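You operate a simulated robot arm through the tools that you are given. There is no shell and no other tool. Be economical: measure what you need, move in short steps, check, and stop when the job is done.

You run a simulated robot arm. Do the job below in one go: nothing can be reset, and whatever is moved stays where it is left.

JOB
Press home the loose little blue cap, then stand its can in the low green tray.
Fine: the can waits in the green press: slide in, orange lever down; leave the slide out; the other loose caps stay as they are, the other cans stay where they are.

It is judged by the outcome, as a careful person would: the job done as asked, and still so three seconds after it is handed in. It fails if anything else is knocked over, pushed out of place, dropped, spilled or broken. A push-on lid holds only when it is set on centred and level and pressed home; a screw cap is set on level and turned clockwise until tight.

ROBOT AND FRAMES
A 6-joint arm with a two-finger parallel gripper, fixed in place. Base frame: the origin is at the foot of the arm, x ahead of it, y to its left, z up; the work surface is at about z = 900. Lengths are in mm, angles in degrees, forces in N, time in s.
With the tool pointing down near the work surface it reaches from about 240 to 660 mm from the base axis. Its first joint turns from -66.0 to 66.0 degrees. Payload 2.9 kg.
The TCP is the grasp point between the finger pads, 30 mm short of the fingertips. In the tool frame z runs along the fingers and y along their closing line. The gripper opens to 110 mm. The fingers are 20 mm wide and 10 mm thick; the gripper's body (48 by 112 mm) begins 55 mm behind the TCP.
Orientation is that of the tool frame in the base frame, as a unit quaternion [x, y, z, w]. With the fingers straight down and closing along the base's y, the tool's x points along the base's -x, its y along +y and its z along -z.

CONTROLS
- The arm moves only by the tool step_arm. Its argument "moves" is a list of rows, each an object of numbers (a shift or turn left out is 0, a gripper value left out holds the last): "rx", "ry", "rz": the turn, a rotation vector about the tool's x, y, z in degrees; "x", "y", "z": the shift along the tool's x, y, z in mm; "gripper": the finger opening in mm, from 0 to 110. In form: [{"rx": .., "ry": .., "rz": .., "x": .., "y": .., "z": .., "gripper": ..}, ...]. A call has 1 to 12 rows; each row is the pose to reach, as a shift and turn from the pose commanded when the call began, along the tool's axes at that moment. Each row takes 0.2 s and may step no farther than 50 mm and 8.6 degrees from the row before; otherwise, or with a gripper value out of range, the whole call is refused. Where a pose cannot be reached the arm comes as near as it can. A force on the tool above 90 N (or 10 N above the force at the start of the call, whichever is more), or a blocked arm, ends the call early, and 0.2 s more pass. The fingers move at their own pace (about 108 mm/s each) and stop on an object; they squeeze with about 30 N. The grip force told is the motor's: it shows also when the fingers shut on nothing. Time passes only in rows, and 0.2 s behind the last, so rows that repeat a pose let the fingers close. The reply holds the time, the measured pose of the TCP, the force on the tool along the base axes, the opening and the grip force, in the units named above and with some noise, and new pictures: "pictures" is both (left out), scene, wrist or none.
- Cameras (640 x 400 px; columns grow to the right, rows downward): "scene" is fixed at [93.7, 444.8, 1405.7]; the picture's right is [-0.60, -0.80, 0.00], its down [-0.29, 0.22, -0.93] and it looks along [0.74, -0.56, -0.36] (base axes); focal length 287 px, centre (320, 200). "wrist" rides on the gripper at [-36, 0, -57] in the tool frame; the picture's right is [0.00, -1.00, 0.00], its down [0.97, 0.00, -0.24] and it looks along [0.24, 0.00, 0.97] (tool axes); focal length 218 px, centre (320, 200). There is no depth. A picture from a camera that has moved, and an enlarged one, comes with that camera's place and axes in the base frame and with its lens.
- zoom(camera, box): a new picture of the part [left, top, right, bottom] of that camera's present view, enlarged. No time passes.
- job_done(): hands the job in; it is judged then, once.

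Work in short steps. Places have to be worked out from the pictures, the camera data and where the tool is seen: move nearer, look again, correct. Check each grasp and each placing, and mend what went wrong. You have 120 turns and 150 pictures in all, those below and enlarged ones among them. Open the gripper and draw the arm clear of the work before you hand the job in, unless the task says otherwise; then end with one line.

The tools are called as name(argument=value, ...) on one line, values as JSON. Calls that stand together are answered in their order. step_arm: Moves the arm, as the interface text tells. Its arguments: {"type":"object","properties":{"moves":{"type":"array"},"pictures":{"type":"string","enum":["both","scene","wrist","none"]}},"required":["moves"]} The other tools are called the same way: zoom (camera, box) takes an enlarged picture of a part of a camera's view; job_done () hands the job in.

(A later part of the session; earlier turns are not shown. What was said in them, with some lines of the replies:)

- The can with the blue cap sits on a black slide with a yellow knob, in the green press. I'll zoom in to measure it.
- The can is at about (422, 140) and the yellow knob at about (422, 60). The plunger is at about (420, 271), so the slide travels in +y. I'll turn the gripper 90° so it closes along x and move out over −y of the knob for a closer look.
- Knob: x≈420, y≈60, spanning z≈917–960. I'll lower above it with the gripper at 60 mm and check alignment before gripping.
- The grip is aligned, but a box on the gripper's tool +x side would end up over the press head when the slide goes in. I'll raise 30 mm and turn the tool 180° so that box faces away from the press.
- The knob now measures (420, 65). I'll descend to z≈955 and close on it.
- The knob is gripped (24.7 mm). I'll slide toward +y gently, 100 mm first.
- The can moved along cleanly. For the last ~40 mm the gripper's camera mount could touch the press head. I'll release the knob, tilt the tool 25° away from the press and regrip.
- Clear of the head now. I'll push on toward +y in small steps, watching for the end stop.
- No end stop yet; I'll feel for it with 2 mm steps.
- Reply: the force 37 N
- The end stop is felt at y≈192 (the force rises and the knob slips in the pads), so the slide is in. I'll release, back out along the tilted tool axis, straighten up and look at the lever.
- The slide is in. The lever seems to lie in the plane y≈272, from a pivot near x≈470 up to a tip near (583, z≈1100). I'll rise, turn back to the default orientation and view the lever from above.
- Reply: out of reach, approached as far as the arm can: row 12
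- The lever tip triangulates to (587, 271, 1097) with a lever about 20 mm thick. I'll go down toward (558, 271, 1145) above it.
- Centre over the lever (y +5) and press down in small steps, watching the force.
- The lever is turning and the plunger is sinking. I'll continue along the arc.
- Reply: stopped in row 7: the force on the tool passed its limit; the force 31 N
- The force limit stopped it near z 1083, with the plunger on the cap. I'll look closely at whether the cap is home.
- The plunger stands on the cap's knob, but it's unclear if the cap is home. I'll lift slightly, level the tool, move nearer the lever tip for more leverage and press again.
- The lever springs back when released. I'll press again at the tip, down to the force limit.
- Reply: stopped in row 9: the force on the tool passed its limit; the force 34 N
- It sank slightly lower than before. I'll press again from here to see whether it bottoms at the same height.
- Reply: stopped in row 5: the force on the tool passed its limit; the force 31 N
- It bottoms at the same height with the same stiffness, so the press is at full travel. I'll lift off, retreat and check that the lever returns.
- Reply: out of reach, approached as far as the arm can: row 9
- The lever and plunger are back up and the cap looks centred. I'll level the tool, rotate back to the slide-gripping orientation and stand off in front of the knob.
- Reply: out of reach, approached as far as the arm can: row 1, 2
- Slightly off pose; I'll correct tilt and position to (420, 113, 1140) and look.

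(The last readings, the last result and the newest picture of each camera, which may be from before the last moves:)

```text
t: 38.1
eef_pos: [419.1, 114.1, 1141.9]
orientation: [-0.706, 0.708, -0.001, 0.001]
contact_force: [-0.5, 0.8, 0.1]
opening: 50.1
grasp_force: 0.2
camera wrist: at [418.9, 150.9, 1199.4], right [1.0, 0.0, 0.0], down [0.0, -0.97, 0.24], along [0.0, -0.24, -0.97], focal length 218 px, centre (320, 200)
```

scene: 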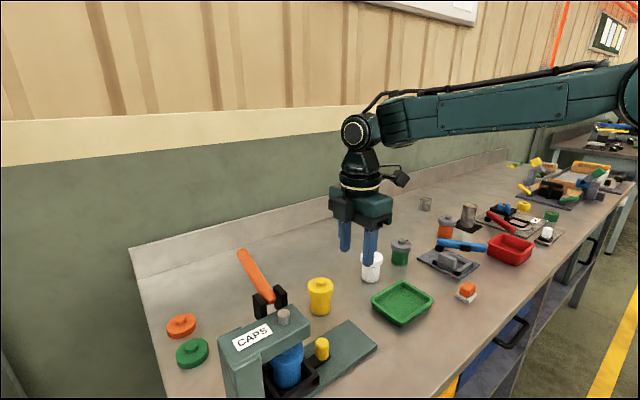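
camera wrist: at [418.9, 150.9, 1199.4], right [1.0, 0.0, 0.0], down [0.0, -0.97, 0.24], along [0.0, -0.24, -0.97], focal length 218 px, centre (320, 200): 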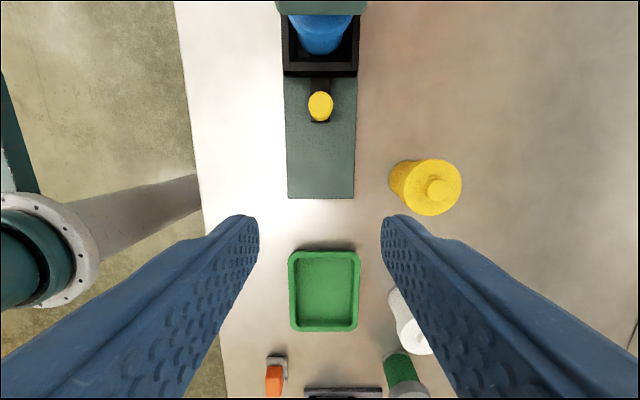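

Knob at y≈191. I'll tilt 25°, advance onto it, close and take a picture.

step_arm(moves=[{"ry": -8.4}, {"ry": -16.8, "x": 7}, {"ry": -25, "x": 7}, {"ry": -25, "x": -10, "z": 37}, {"ry": -25, "x": -27, "z": 75}, {"ry": -25, "x": -44, "z": 112}, {"ry": -25, "x": -60, "z": 148}, {"ry": -25, "x": -77, "z": 183}, {"ry": -25, "x": -77, "z": 183, "gripper": 15}, {"ry": -25, "x": -77, "z": 183}, {"ry": -25, "x": -77, "z": 183}])

zoom(camera="scene", box=[200, 260, 400, 385])

```text
t: 40.5
eef_pos: [419.8, 189.6, 956.2]
orientation: [-0.69, 0.691, 0.152, 0.154]
contact_force: [0.0, -0.2, -1.9]
opening: 24.4
grasp_force: 45.6
camera wrist: at [419.9, 198.8, 1024.5], right [1.0, 0.0, 0.0], down [0.0, -0.98, -0.19], along [0.0, 0.19, -0.98], focal length 218 px, centre (320, 200)
```

scene: 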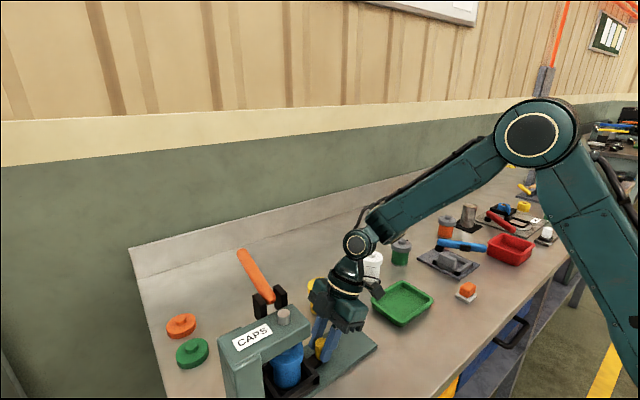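
wrist: 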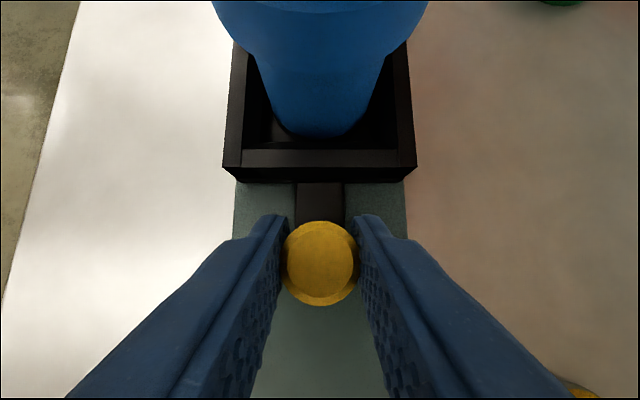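

```text
3.20 times, centred on (300, 322) of scene
camera zoom: at [93.7, 444.9, 1405.7], right [-0.6, -0.8, 0.0], down [-0.29, 0.22, -0.93], along [0.74, -0.56, -0.36], focal length 920 px, centre (384, -192)
```

zoom: 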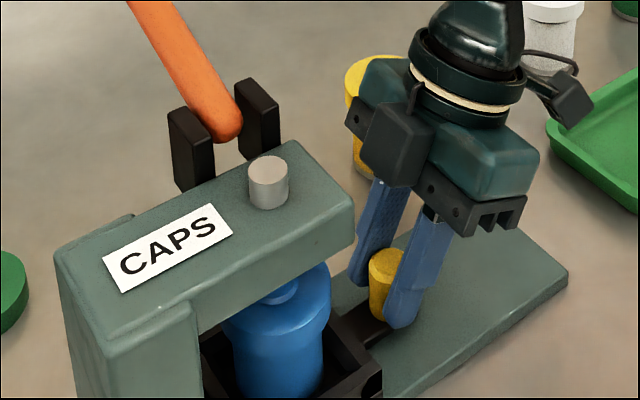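

Gripped. I'll draw the slide out gently by about 128 mm.

step_arm(moves=[{"x": 4, "z": -1.9}, {"x": 11, "z": -5.1}, {"x": 21, "z": -9.8}, {"x": 32, "z": -14.9}, {"x": 43, "z": -20.1}, {"x": 54, "z": -25.2}, {"x": 65, "z": -30.3}, {"x": 76, "z": -35.4}, {"x": 87, "z": -40.6}, {"x": 98, "z": -45.7}, {"x": 107, "z": -49.9}, {"x": 113, "z": -52.7}])

zoom(camera="scene", box=[240, 250, 440, 375])

```text
t: 43.1
eef_pos: [419.8, 64.3, 957.8]
orientation: [-0.689, 0.692, 0.151, 0.152]
contact_force: [20.9, 0.3, -38.2]
opening: 24.9
grasp_force: 44.9
camera wrist: at [420.0, 74.8, 1025.0], right [1.0, 0.0, 0.0], down [0.0, -0.98, -0.19], along [0.0, 0.19, -0.98], focal length 218 px, centre (320, 200)
```

scene: 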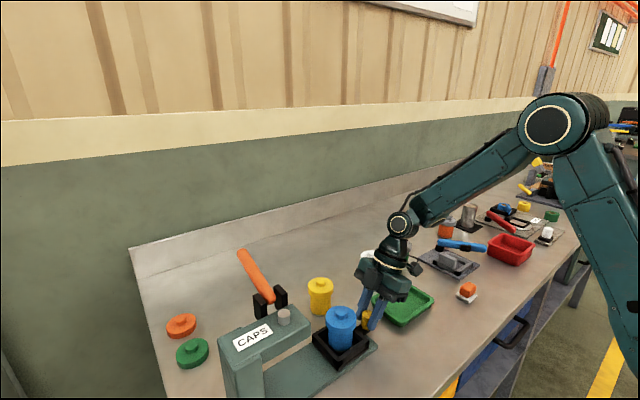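
wrist: 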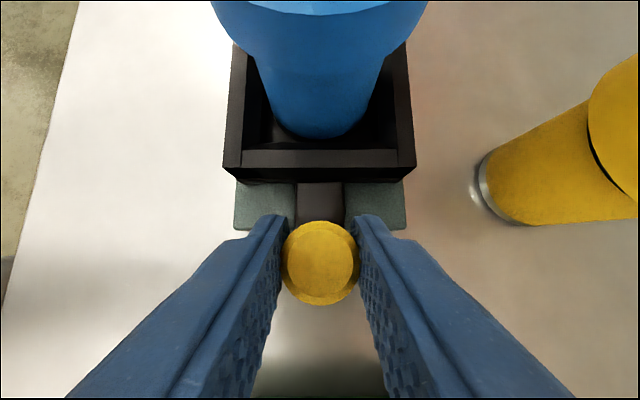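

```text
3.20 times, centred on (340, 312) of scene
camera zoom: at [94.8, 444.9, 1405.6], right [-0.6, -0.8, 0.0], down [-0.29, 0.22, -0.93], along [0.74, -0.56, -0.36], focal length 920 px, centre (256, -160)
```

zoom: 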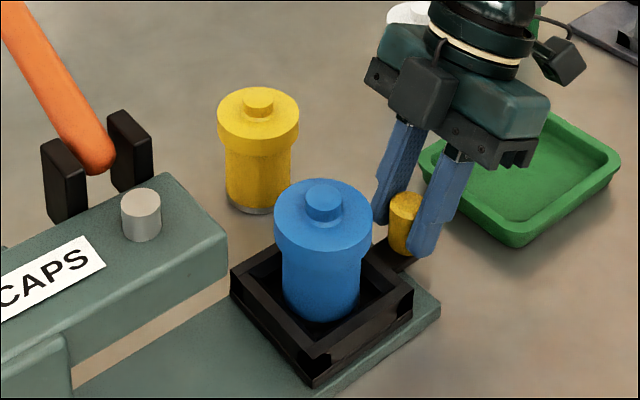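

The slide is out again. I'll zoom in hard on the can to judge the cap seam.

zoom(camera="scene", box=[300, 290, 380, 340])

zoom(camera="wrist", box=[200, 0, 440, 150])

```text
8.00 times, centred on (340, 315) of scene
camera zoom: at [94.8, 444.9, 1405.6], right [-0.6, -0.8, 0.0], down [-0.29, 0.22, -0.93], along [0.74, -0.56, -0.36], focal length 2299 px, centre (160, -720)
```

zoom: 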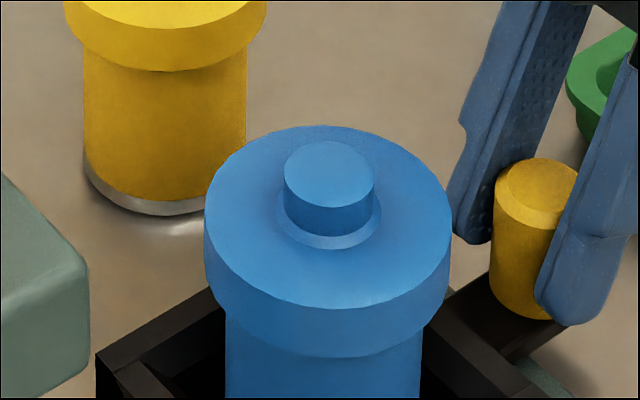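

```text
2.67 times, centred on (320, 75) of wrist
camera zoom: at [420.0, 74.8, 1025.0], right [1.0, 0.0, 0.0], down [0.0, -0.98, -0.19], along [0.0, 0.19, -0.98], focal length 582 px, centre (320, 533)
```

zoom: 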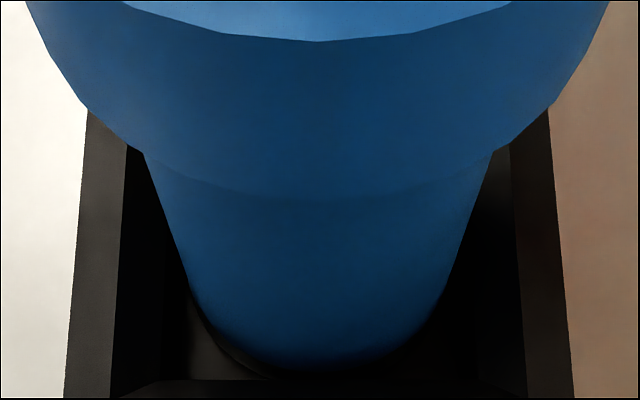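

Compared with the views before pressing, the cap sits about 3–4 mm lower and is level, so it's home. The slide is still about 4 mm short of its outer position; I'll pull until its stop.

step_arm(moves=[{"x": 1.8, "z": -0.85}, {"x": 3.6, "z": -1.7}, {"x": 5.4, "z": -2.5}, {"x": 5.4, "z": -2.5}])

```text
t: 44.1
eef_pos: [420.3, 60.9, 956.8]
orientation: [-0.69, 0.691, 0.151, 0.154]
contact_force: [23.7, 0.4, -21.9]
opening: 24.6
grasp_force: 44.7
camera wrist: at [419.8, 69.1, 1025.0], right [1.0, 0.0, 0.0], down [0.0, -0.98, -0.19], along [0.01, 0.19, -0.98], focal length 218 px, centre (320, 200)
```

scene: 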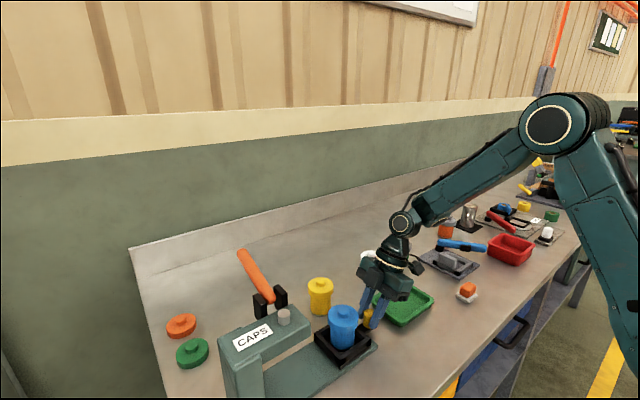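
wrist: 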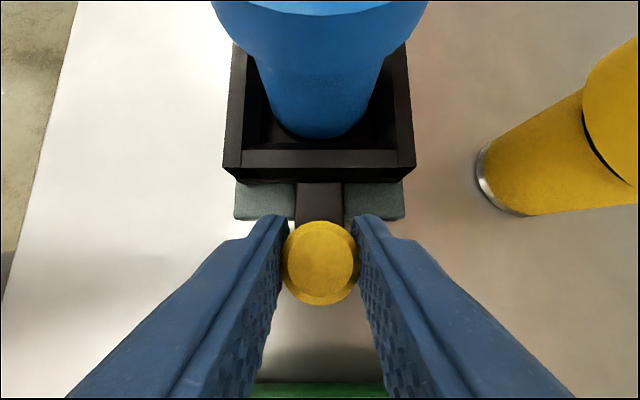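

step_arm(moves=[{"x": 1.8, "z": -0.85}, {"x": 3.6, "z": -1.7}, {"x": 3.6, "z": -1.7}], pictures="wrist")

```text
t: 44.9
eef_pos: [420.7, 58.4, 957.1]
orientation: [0.691, -0.688, -0.154, -0.156]
contact_force: [22.9, 30.6, -21.6]
opening: 24.5
grasp_force: 44.6
camera wrist: at [419.7, 68.0, 1025.3], right [1.0, 0.0, 0.01], down [0.0, -0.98, -0.2], along [0.0, 0.2, -0.98], focal length 218 px, centre (320, 200)
```

wrist: 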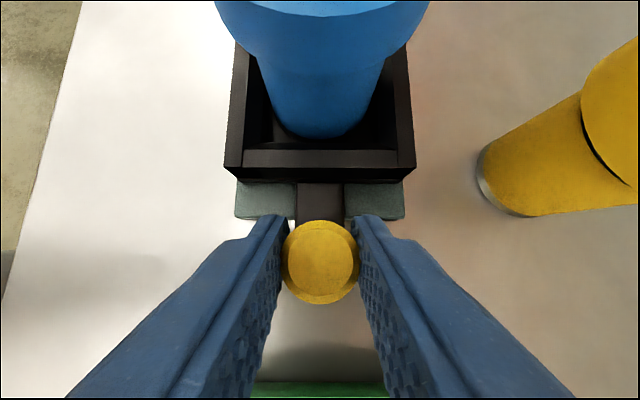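

The outer stop is felt (Fy 31 N). I'll release, back off and straighten the tool to go over the can.

step_arm(moves=[{"x": -1.5, "z": 0.7}, {"x": -1.5, "z": 0.7, "gripper": 55}, {"x": -1.5, "z": 0.7}, {"x": -1.5, "z": -30}, {"x": -1.5, "z": -70}, {"x": -1.5, "z": -115}, {"x": -1.5, "z": -140, "ry": 8.4}, {"x": -1.5, "z": -140, "ry": 16.8}, {"x": -1.5, "z": -140, "ry": 25, "gripper": 100}, {"x": -1.5, "z": -140, "ry": 25}])

```text
t: 47.1
eef_pos: [419.0, -1.1, 1084.9]
orientation: [0.707, -0.707, 0.001, 0.0]
contact_force: [-0.3, 0.4, -0.1]
opening: 100.0
grasp_force: 0.1
camera wrist: at [418.4, 35.1, 1143.8], right [1.0, 0.0, 0.0], down [0.0, -0.97, 0.24], along [0.0, -0.24, -0.97], focal length 218 px, centre (320, 200)
```

scene: 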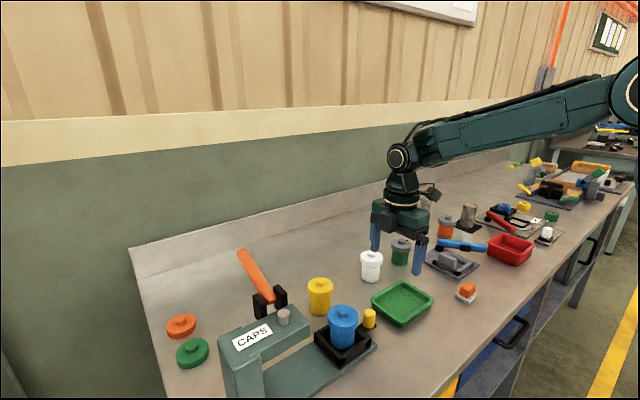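
wrist: 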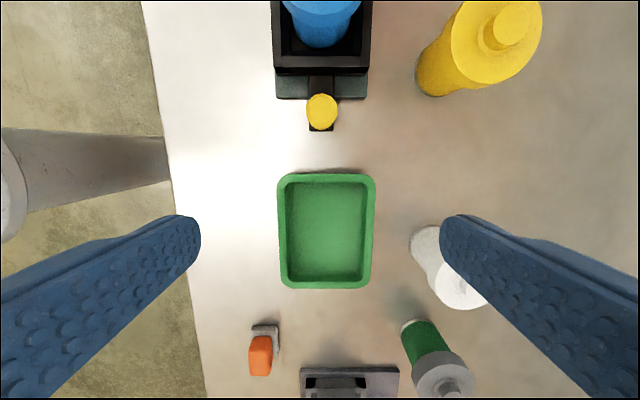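

Green tray centre ≈ (424, −61). Now I'll move over the can at about (421, 142), staying high, and look.

step_arm(moves=[{"x": -35}, {"x": -70}, {"x": -105}, {"x": -130, "y": -1}, {"x": -143, "y": -2}, {"x": -143, "y": -2}])

zoom(camera="scene", box=[240, 230, 440, 355])

```text
t: 48.5
eef_pos: [418.9, 141.2, 1085.4]
orientation: [-0.706, 0.708, -0.001, 0.0]
contact_force: [-0.1, -0.3, -0.3]
opening: 100.0
grasp_force: 0.0
camera wrist: at [419.1, 177.4, 1143.6], right [1.0, 0.0, 0.0], down [0.0, -0.97, 0.24], along [0.0, -0.24, -0.97], focal length 218 px, centre (320, 200)
```

scene: 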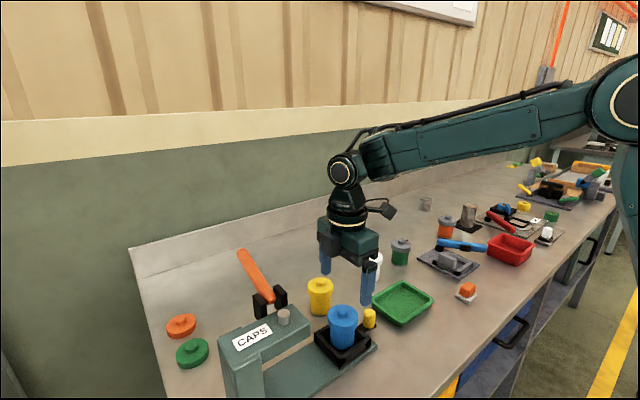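
wrist: 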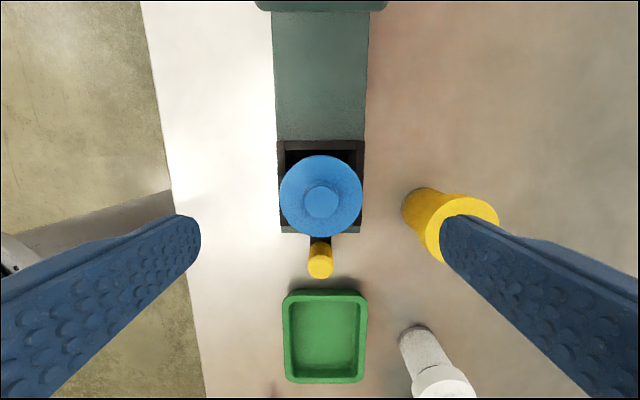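

```text
3.20 times, centred on (340, 292) of scene
camera zoom: at [93.7, 444.9, 1405.7], right [-0.6, -0.8, 0.0], down [-0.29, 0.22, -0.93], along [0.74, -0.56, -0.36], focal length 920 px, centre (256, -96)
```

zoom: 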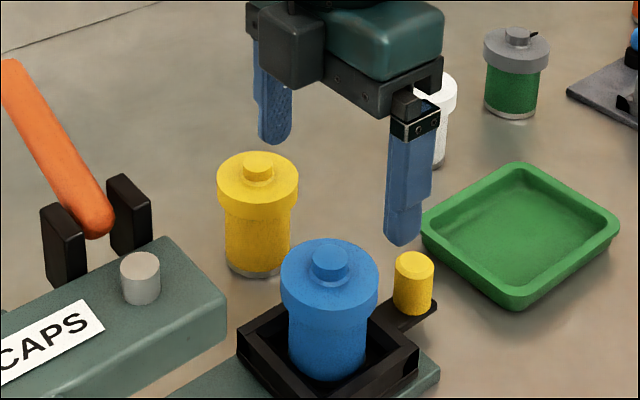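

Cap centre ≈ (419.5, 143), Ø60. The fingers can't reach the body inside the slide's walls without meeting the cap rim, so I'll grip the cap rim, then test with a small lift.

step_arm(moves=[{"x": -2, "z": 30, "gripper": 85}, {"x": -2, "z": 60}, {"x": -2, "z": 85}, {"x": -2, "z": 104}, {"x": -2, "z": 104, "gripper": 50}, {"x": -2, "z": 104}, {"x": -2, "z": 104}])

zoom(camera="scene", box=[260, 270, 420, 370])

```text
t: 50.1
eef_pos: [420.2, 142.8, 979.9]
orientation: [-0.706, 0.708, 0.0, 0.001]
contact_force: [0.7, -0.1, -2.0]
opening: 59.0
grasp_force: 29.8
camera wrist: at [420.1, 179.1, 1038.9], right [1.0, 0.0, 0.0], down [0.0, -0.97, 0.24], along [0.0, -0.24, -0.97], focal length 218 px, centre (320, 200)
```

scene: 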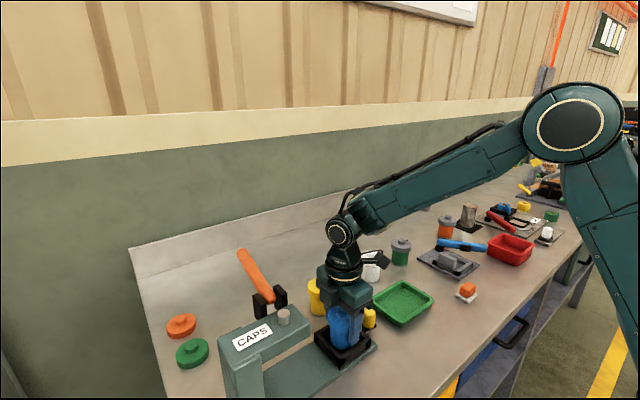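
wrist: 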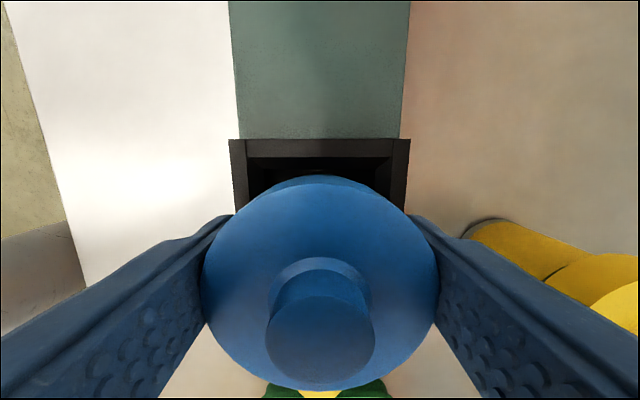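

```text
4.00 times, centred on (340, 320) of scene
camera zoom: at [93.8, 444.8, 1405.7], right [-0.6, -0.8, 0.0], down [-0.29, 0.22, -0.93], along [0.74, -0.56, -0.36], focal length 1149 px, centre (240, -280)
```

zoom: 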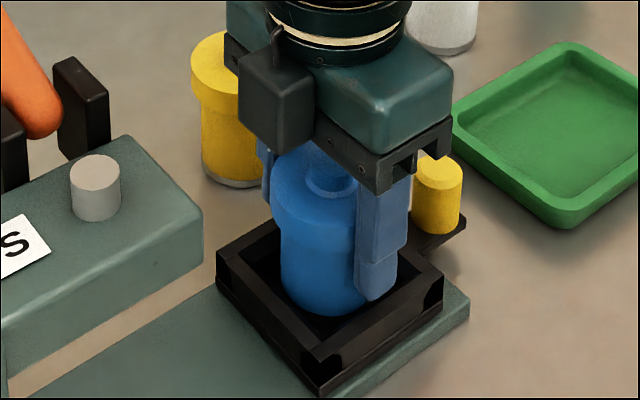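

The cap rim is gripped (59 mm). I'll test with a slow 8 mm lift and check that the can rises with the cap.

step_arm(moves=[{"z": -2}, {"z": -4}, {"z": -6}, {"z": -8}, {"z": -8}], pictures="none")

zoom(camera="scene", box=[260, 270, 420, 370])

```text
t: 51.3
eef_pos: [421.3, 142.5, 988.7]
orientation: [-0.707, 0.708, -0.002, 0.002]
contact_force: [0.3, -0.2, -2.7]
opening: 60.0
grasp_force: 29.9
```

```text
4.00 times, centred on (340, 320) of scene
camera zoom: at [93.8, 444.8, 1405.7], right [-0.6, -0.8, 0.0], down [-0.29, 0.22, -0.93], along [0.74, -0.56, -0.36], focal length 1149 px, centre (240, -280)
```

zoom: 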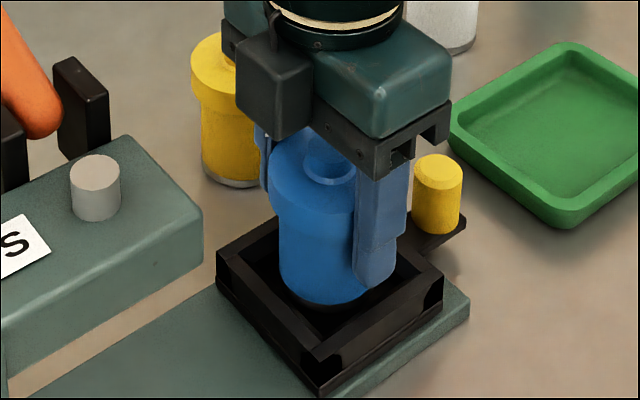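

The can rises with the cap, so it holds. I'll lift clear and carry it slowly over the green tray.

step_arm(moves=[{"z": -20}, {"z": -45}, {"z": -70}, {"x": 20, "z": -80}, {"x": 45, "z": -80}, {"x": 75, "z": -80}, {"x": 105, "z": -80}, {"x": 135, "z": -80}, {"x": 165, "z": -80, "y": -2}, {"x": 190, "z": -80, "y": -3}, {"x": 204, "z": -80, "y": -3}, {"x": 204, "z": -80, "y": -3}])

zoom(camera="scene", box=[300, 210, 500, 335])

```text
t: 53.9
eef_pos: [422.4, -60.9, 1068.6]
orientation: [-0.707, 0.707, 0.0, 0.0]
contact_force: [-0.3, 0.4, -1.6]
opening: 59.2
grasp_force: 29.9
camera wrist: at [423.1, -23.7, 1127.0], right [1.0, 0.0, 0.0], down [0.0, -0.97, 0.24], along [0.0, -0.24, -0.97], focal length 218 px, centre (320, 200)
```

scene: 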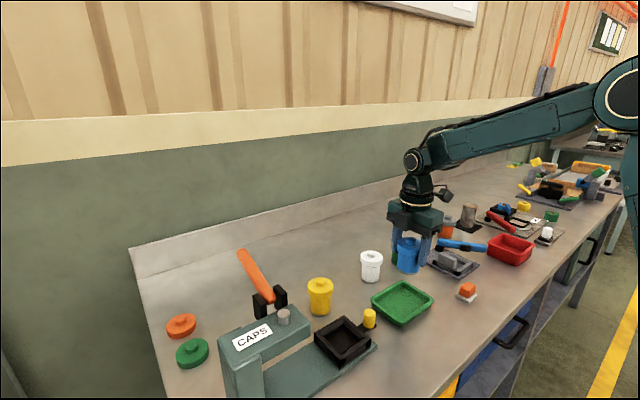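
wrist: 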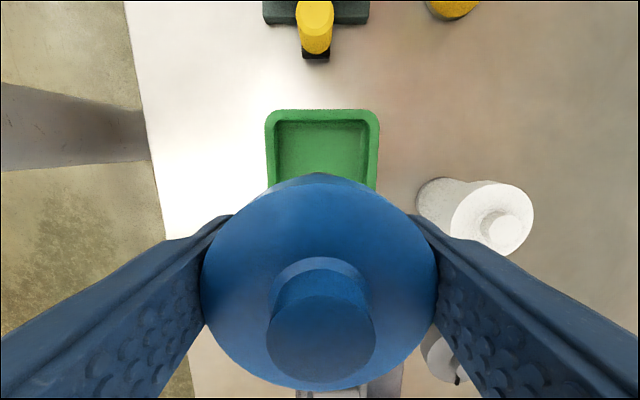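

```text
3.20 times, centred on (400, 272) of scene
camera zoom: at [93.8, 444.8, 1405.7], right [-0.6, -0.8, 0.0], down [-0.29, 0.22, -0.93], along [0.74, -0.56, -0.36], focal length 920 px, centre (64, -32)
```

zoom: 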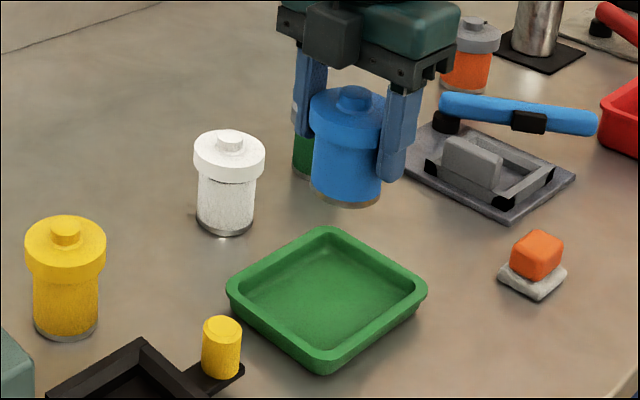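

The tray centre also measures (423, −61) from the scene camera. I'll lower toward the tray floor, first to z≈983.

step_arm(moves=[{"z": 20}, {"z": 40}, {"z": 60}, {"z": 75}, {"z": 85}, {"z": 85}], pictures="none")

zoom(camera="scene", box=[340, 240, 460, 340])

```text
t: 55.3
eef_pos: [422.4, -62.5, 983.1]
orientation: [-0.707, 0.707, 0.0, 0.0]
contact_force: [0.1, 0.7, -2.1]
opening: 59.3
grasp_force: 30.5
```

```text
4.00 times, centred on (400, 290) of scene
camera zoom: at [93.8, 444.8, 1405.7], right [-0.6, -0.8, 0.0], down [-0.29, 0.22, -0.93], along [0.74, -0.56, -0.36], focal length 1149 px, centre (0, -160)
```

zoom: 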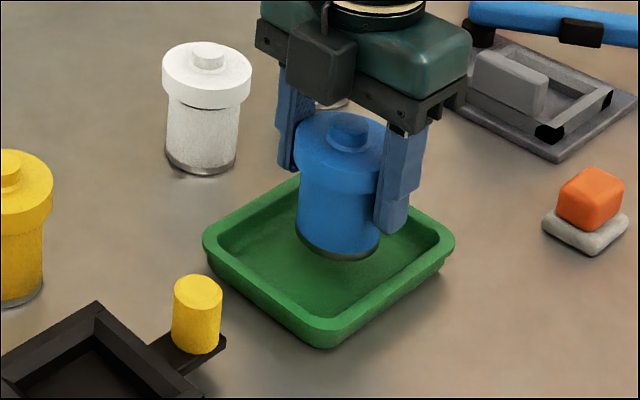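

Still above the floor. I'll go down in 2–3 mm steps, watching the force.

step_arm(moves=[{"z": 3}, {"z": 6}, {"z": 9}, {"z": 9}], pictures="none")

step_arm(moves=[{"z": 2}, {"z": 4}, {"z": 4}], pictures="none")

zoom(camera="scene", box=[340, 240, 460, 340])

```text
t: 56.3
eef_pos: [423.7, -61.1, 976.0]
orientation: [-0.707, 0.707, -0.001, 0.0]
contact_force: [-0.3, -0.6, -2.1]
opening: 59.3
grasp_force: 30.3
```

```text
t: 57.1
eef_pos: [422.2, -61.4, 971.0]
orientation: [-0.706, 0.708, -0.001, 0.001]
contact_force: [0.5, 0.0, -1.5]
opening: 59.2
grasp_force: 30.1
```

```text
4.00 times, centred on (400, 290) of scene
camera zoom: at [93.8, 444.8, 1405.7], right [-0.6, -0.8, 0.0], down [-0.29, 0.22, -0.93], along [0.74, -0.56, -0.36], focal length 1149 px, centre (0, -160)
```

zoom: 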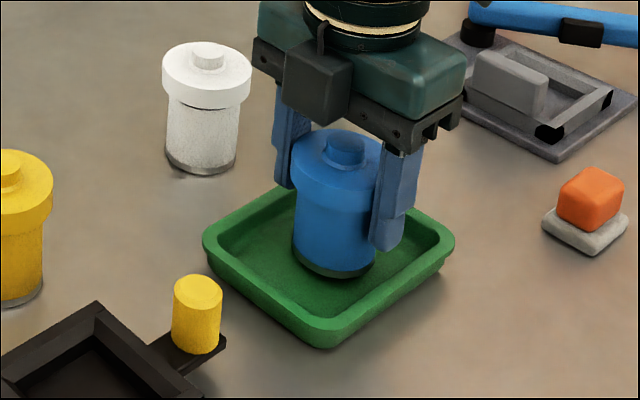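

step_arm(moves=[{"z": 2}, {"z": 4}, {"z": 4}], pictures="none")

step_arm(moves=[{"z": 1.5}, {"z": 3}, {"z": 3}], pictures="none")

```text
t: 57.9
eef_pos: [423.4, -61.0, 965.8]
orientation: [-0.706, 0.708, 0.0, 0.001]
contact_force: [-0.6, -0.9, -2.7]
opening: 59.0
grasp_force: 30.0
```

```text
t: 58.7
eef_pos: [423.4, -61.0, 964.0]
orientation: [-0.706, 0.708, -0.001, 0.001]
contact_force: [-1.8, -0.7, 2.7]
opening: 59.2
grasp_force: 30.5
```

The force flips from about −2.5 to +2.7 N at z≈964, so the can is on the tray floor. I'll check, then open and rise straight up.

step_arm(moves=[{"z": 0.5}, {"z": 0.5, "gripper": 85}, {"z": 0.5}, {"z": 0.5}, {"z": -20}, {"z": -50}, {"z": -90}, {"z": -130}])

zoom(camera="scene", box=[220, 230, 460, 380])

```text
t: 60.5
eef_pos: [423.1, -60.0, 1095.4]
orientation: [-0.706, 0.708, -0.001, 0.001]
contact_force: [-0.4, -0.5, -0.1]
opening: 84.9
grasp_force: 0.0
camera wrist: at [423.2, -23.4, 1152.5], right [1.0, 0.0, 0.0], down [0.0, -0.97, 0.24], along [0.0, -0.24, -0.97], focal length 218 px, centre (320, 200)
```

scene: 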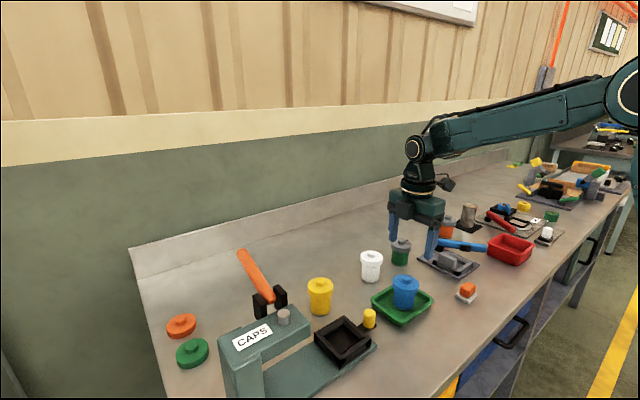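
wrist: 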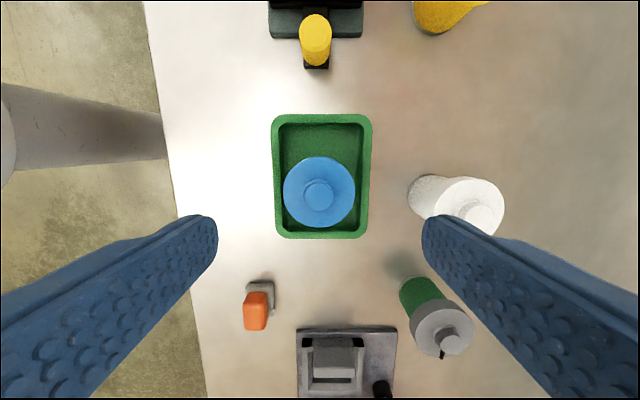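

```text
2.67 times, centred on (340, 305) of scene
camera zoom: at [93.7, 444.8, 1405.7], right [-0.6, -0.8, 0.0], down [-0.29, 0.22, -0.93], along [0.74, -0.56, -0.36], focal length 766 px, centre (267, -80)
```

zoom: 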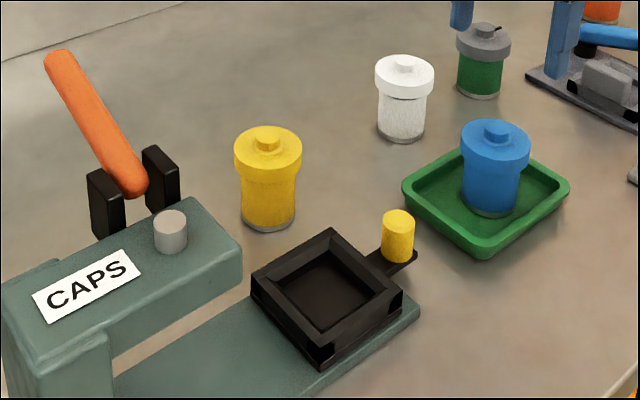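

The can stands upright in the tray, the slide is out and the lever is up. I'll draw the arm clear and check the cap once more.

step_arm(moves=[{"z": -40}, {"z": -80}, {"z": -110}, {"z": -110}, {"z": -110}, {"z": -110}], pictures="none")

zoom(camera="scene", box=[360, 250, 450, 335])

```text
t: 61.9
eef_pos: [421.9, -61.9, 1205.9]
orientation: [-0.706, 0.708, 0.0, 0.001]
contact_force: [0.0, 1.9, -0.2]
opening: 84.9
grasp_force: 0.0
```

```text
4.71 times, centred on (405, 292) of scene
camera zoom: at [93.7, 444.8, 1405.7], right [-0.6, -0.8, 0.0], down [-0.29, 0.22, -0.93], along [0.74, -0.56, -0.36], focal length 1352 px, centre (-80, -235)
```

zoom: 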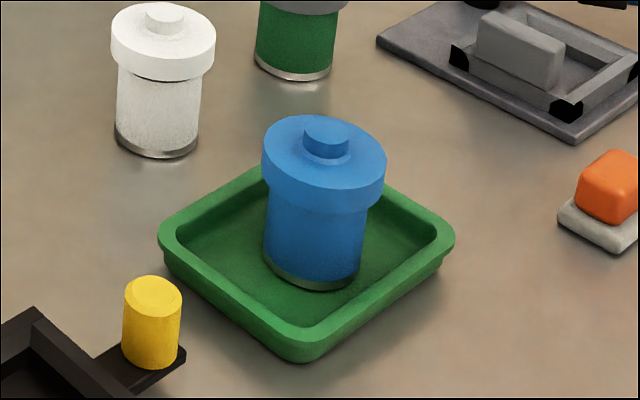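

The blue cap is seated with no gap, the can stands level in the tray, and nothing else has moved. Handing in.

job_done()

```text
The job is handed in.
```

The blue cap is pressed home and its can now stands in the low green tray. The press slide is left out, and the other cans and loose caps look as they were.
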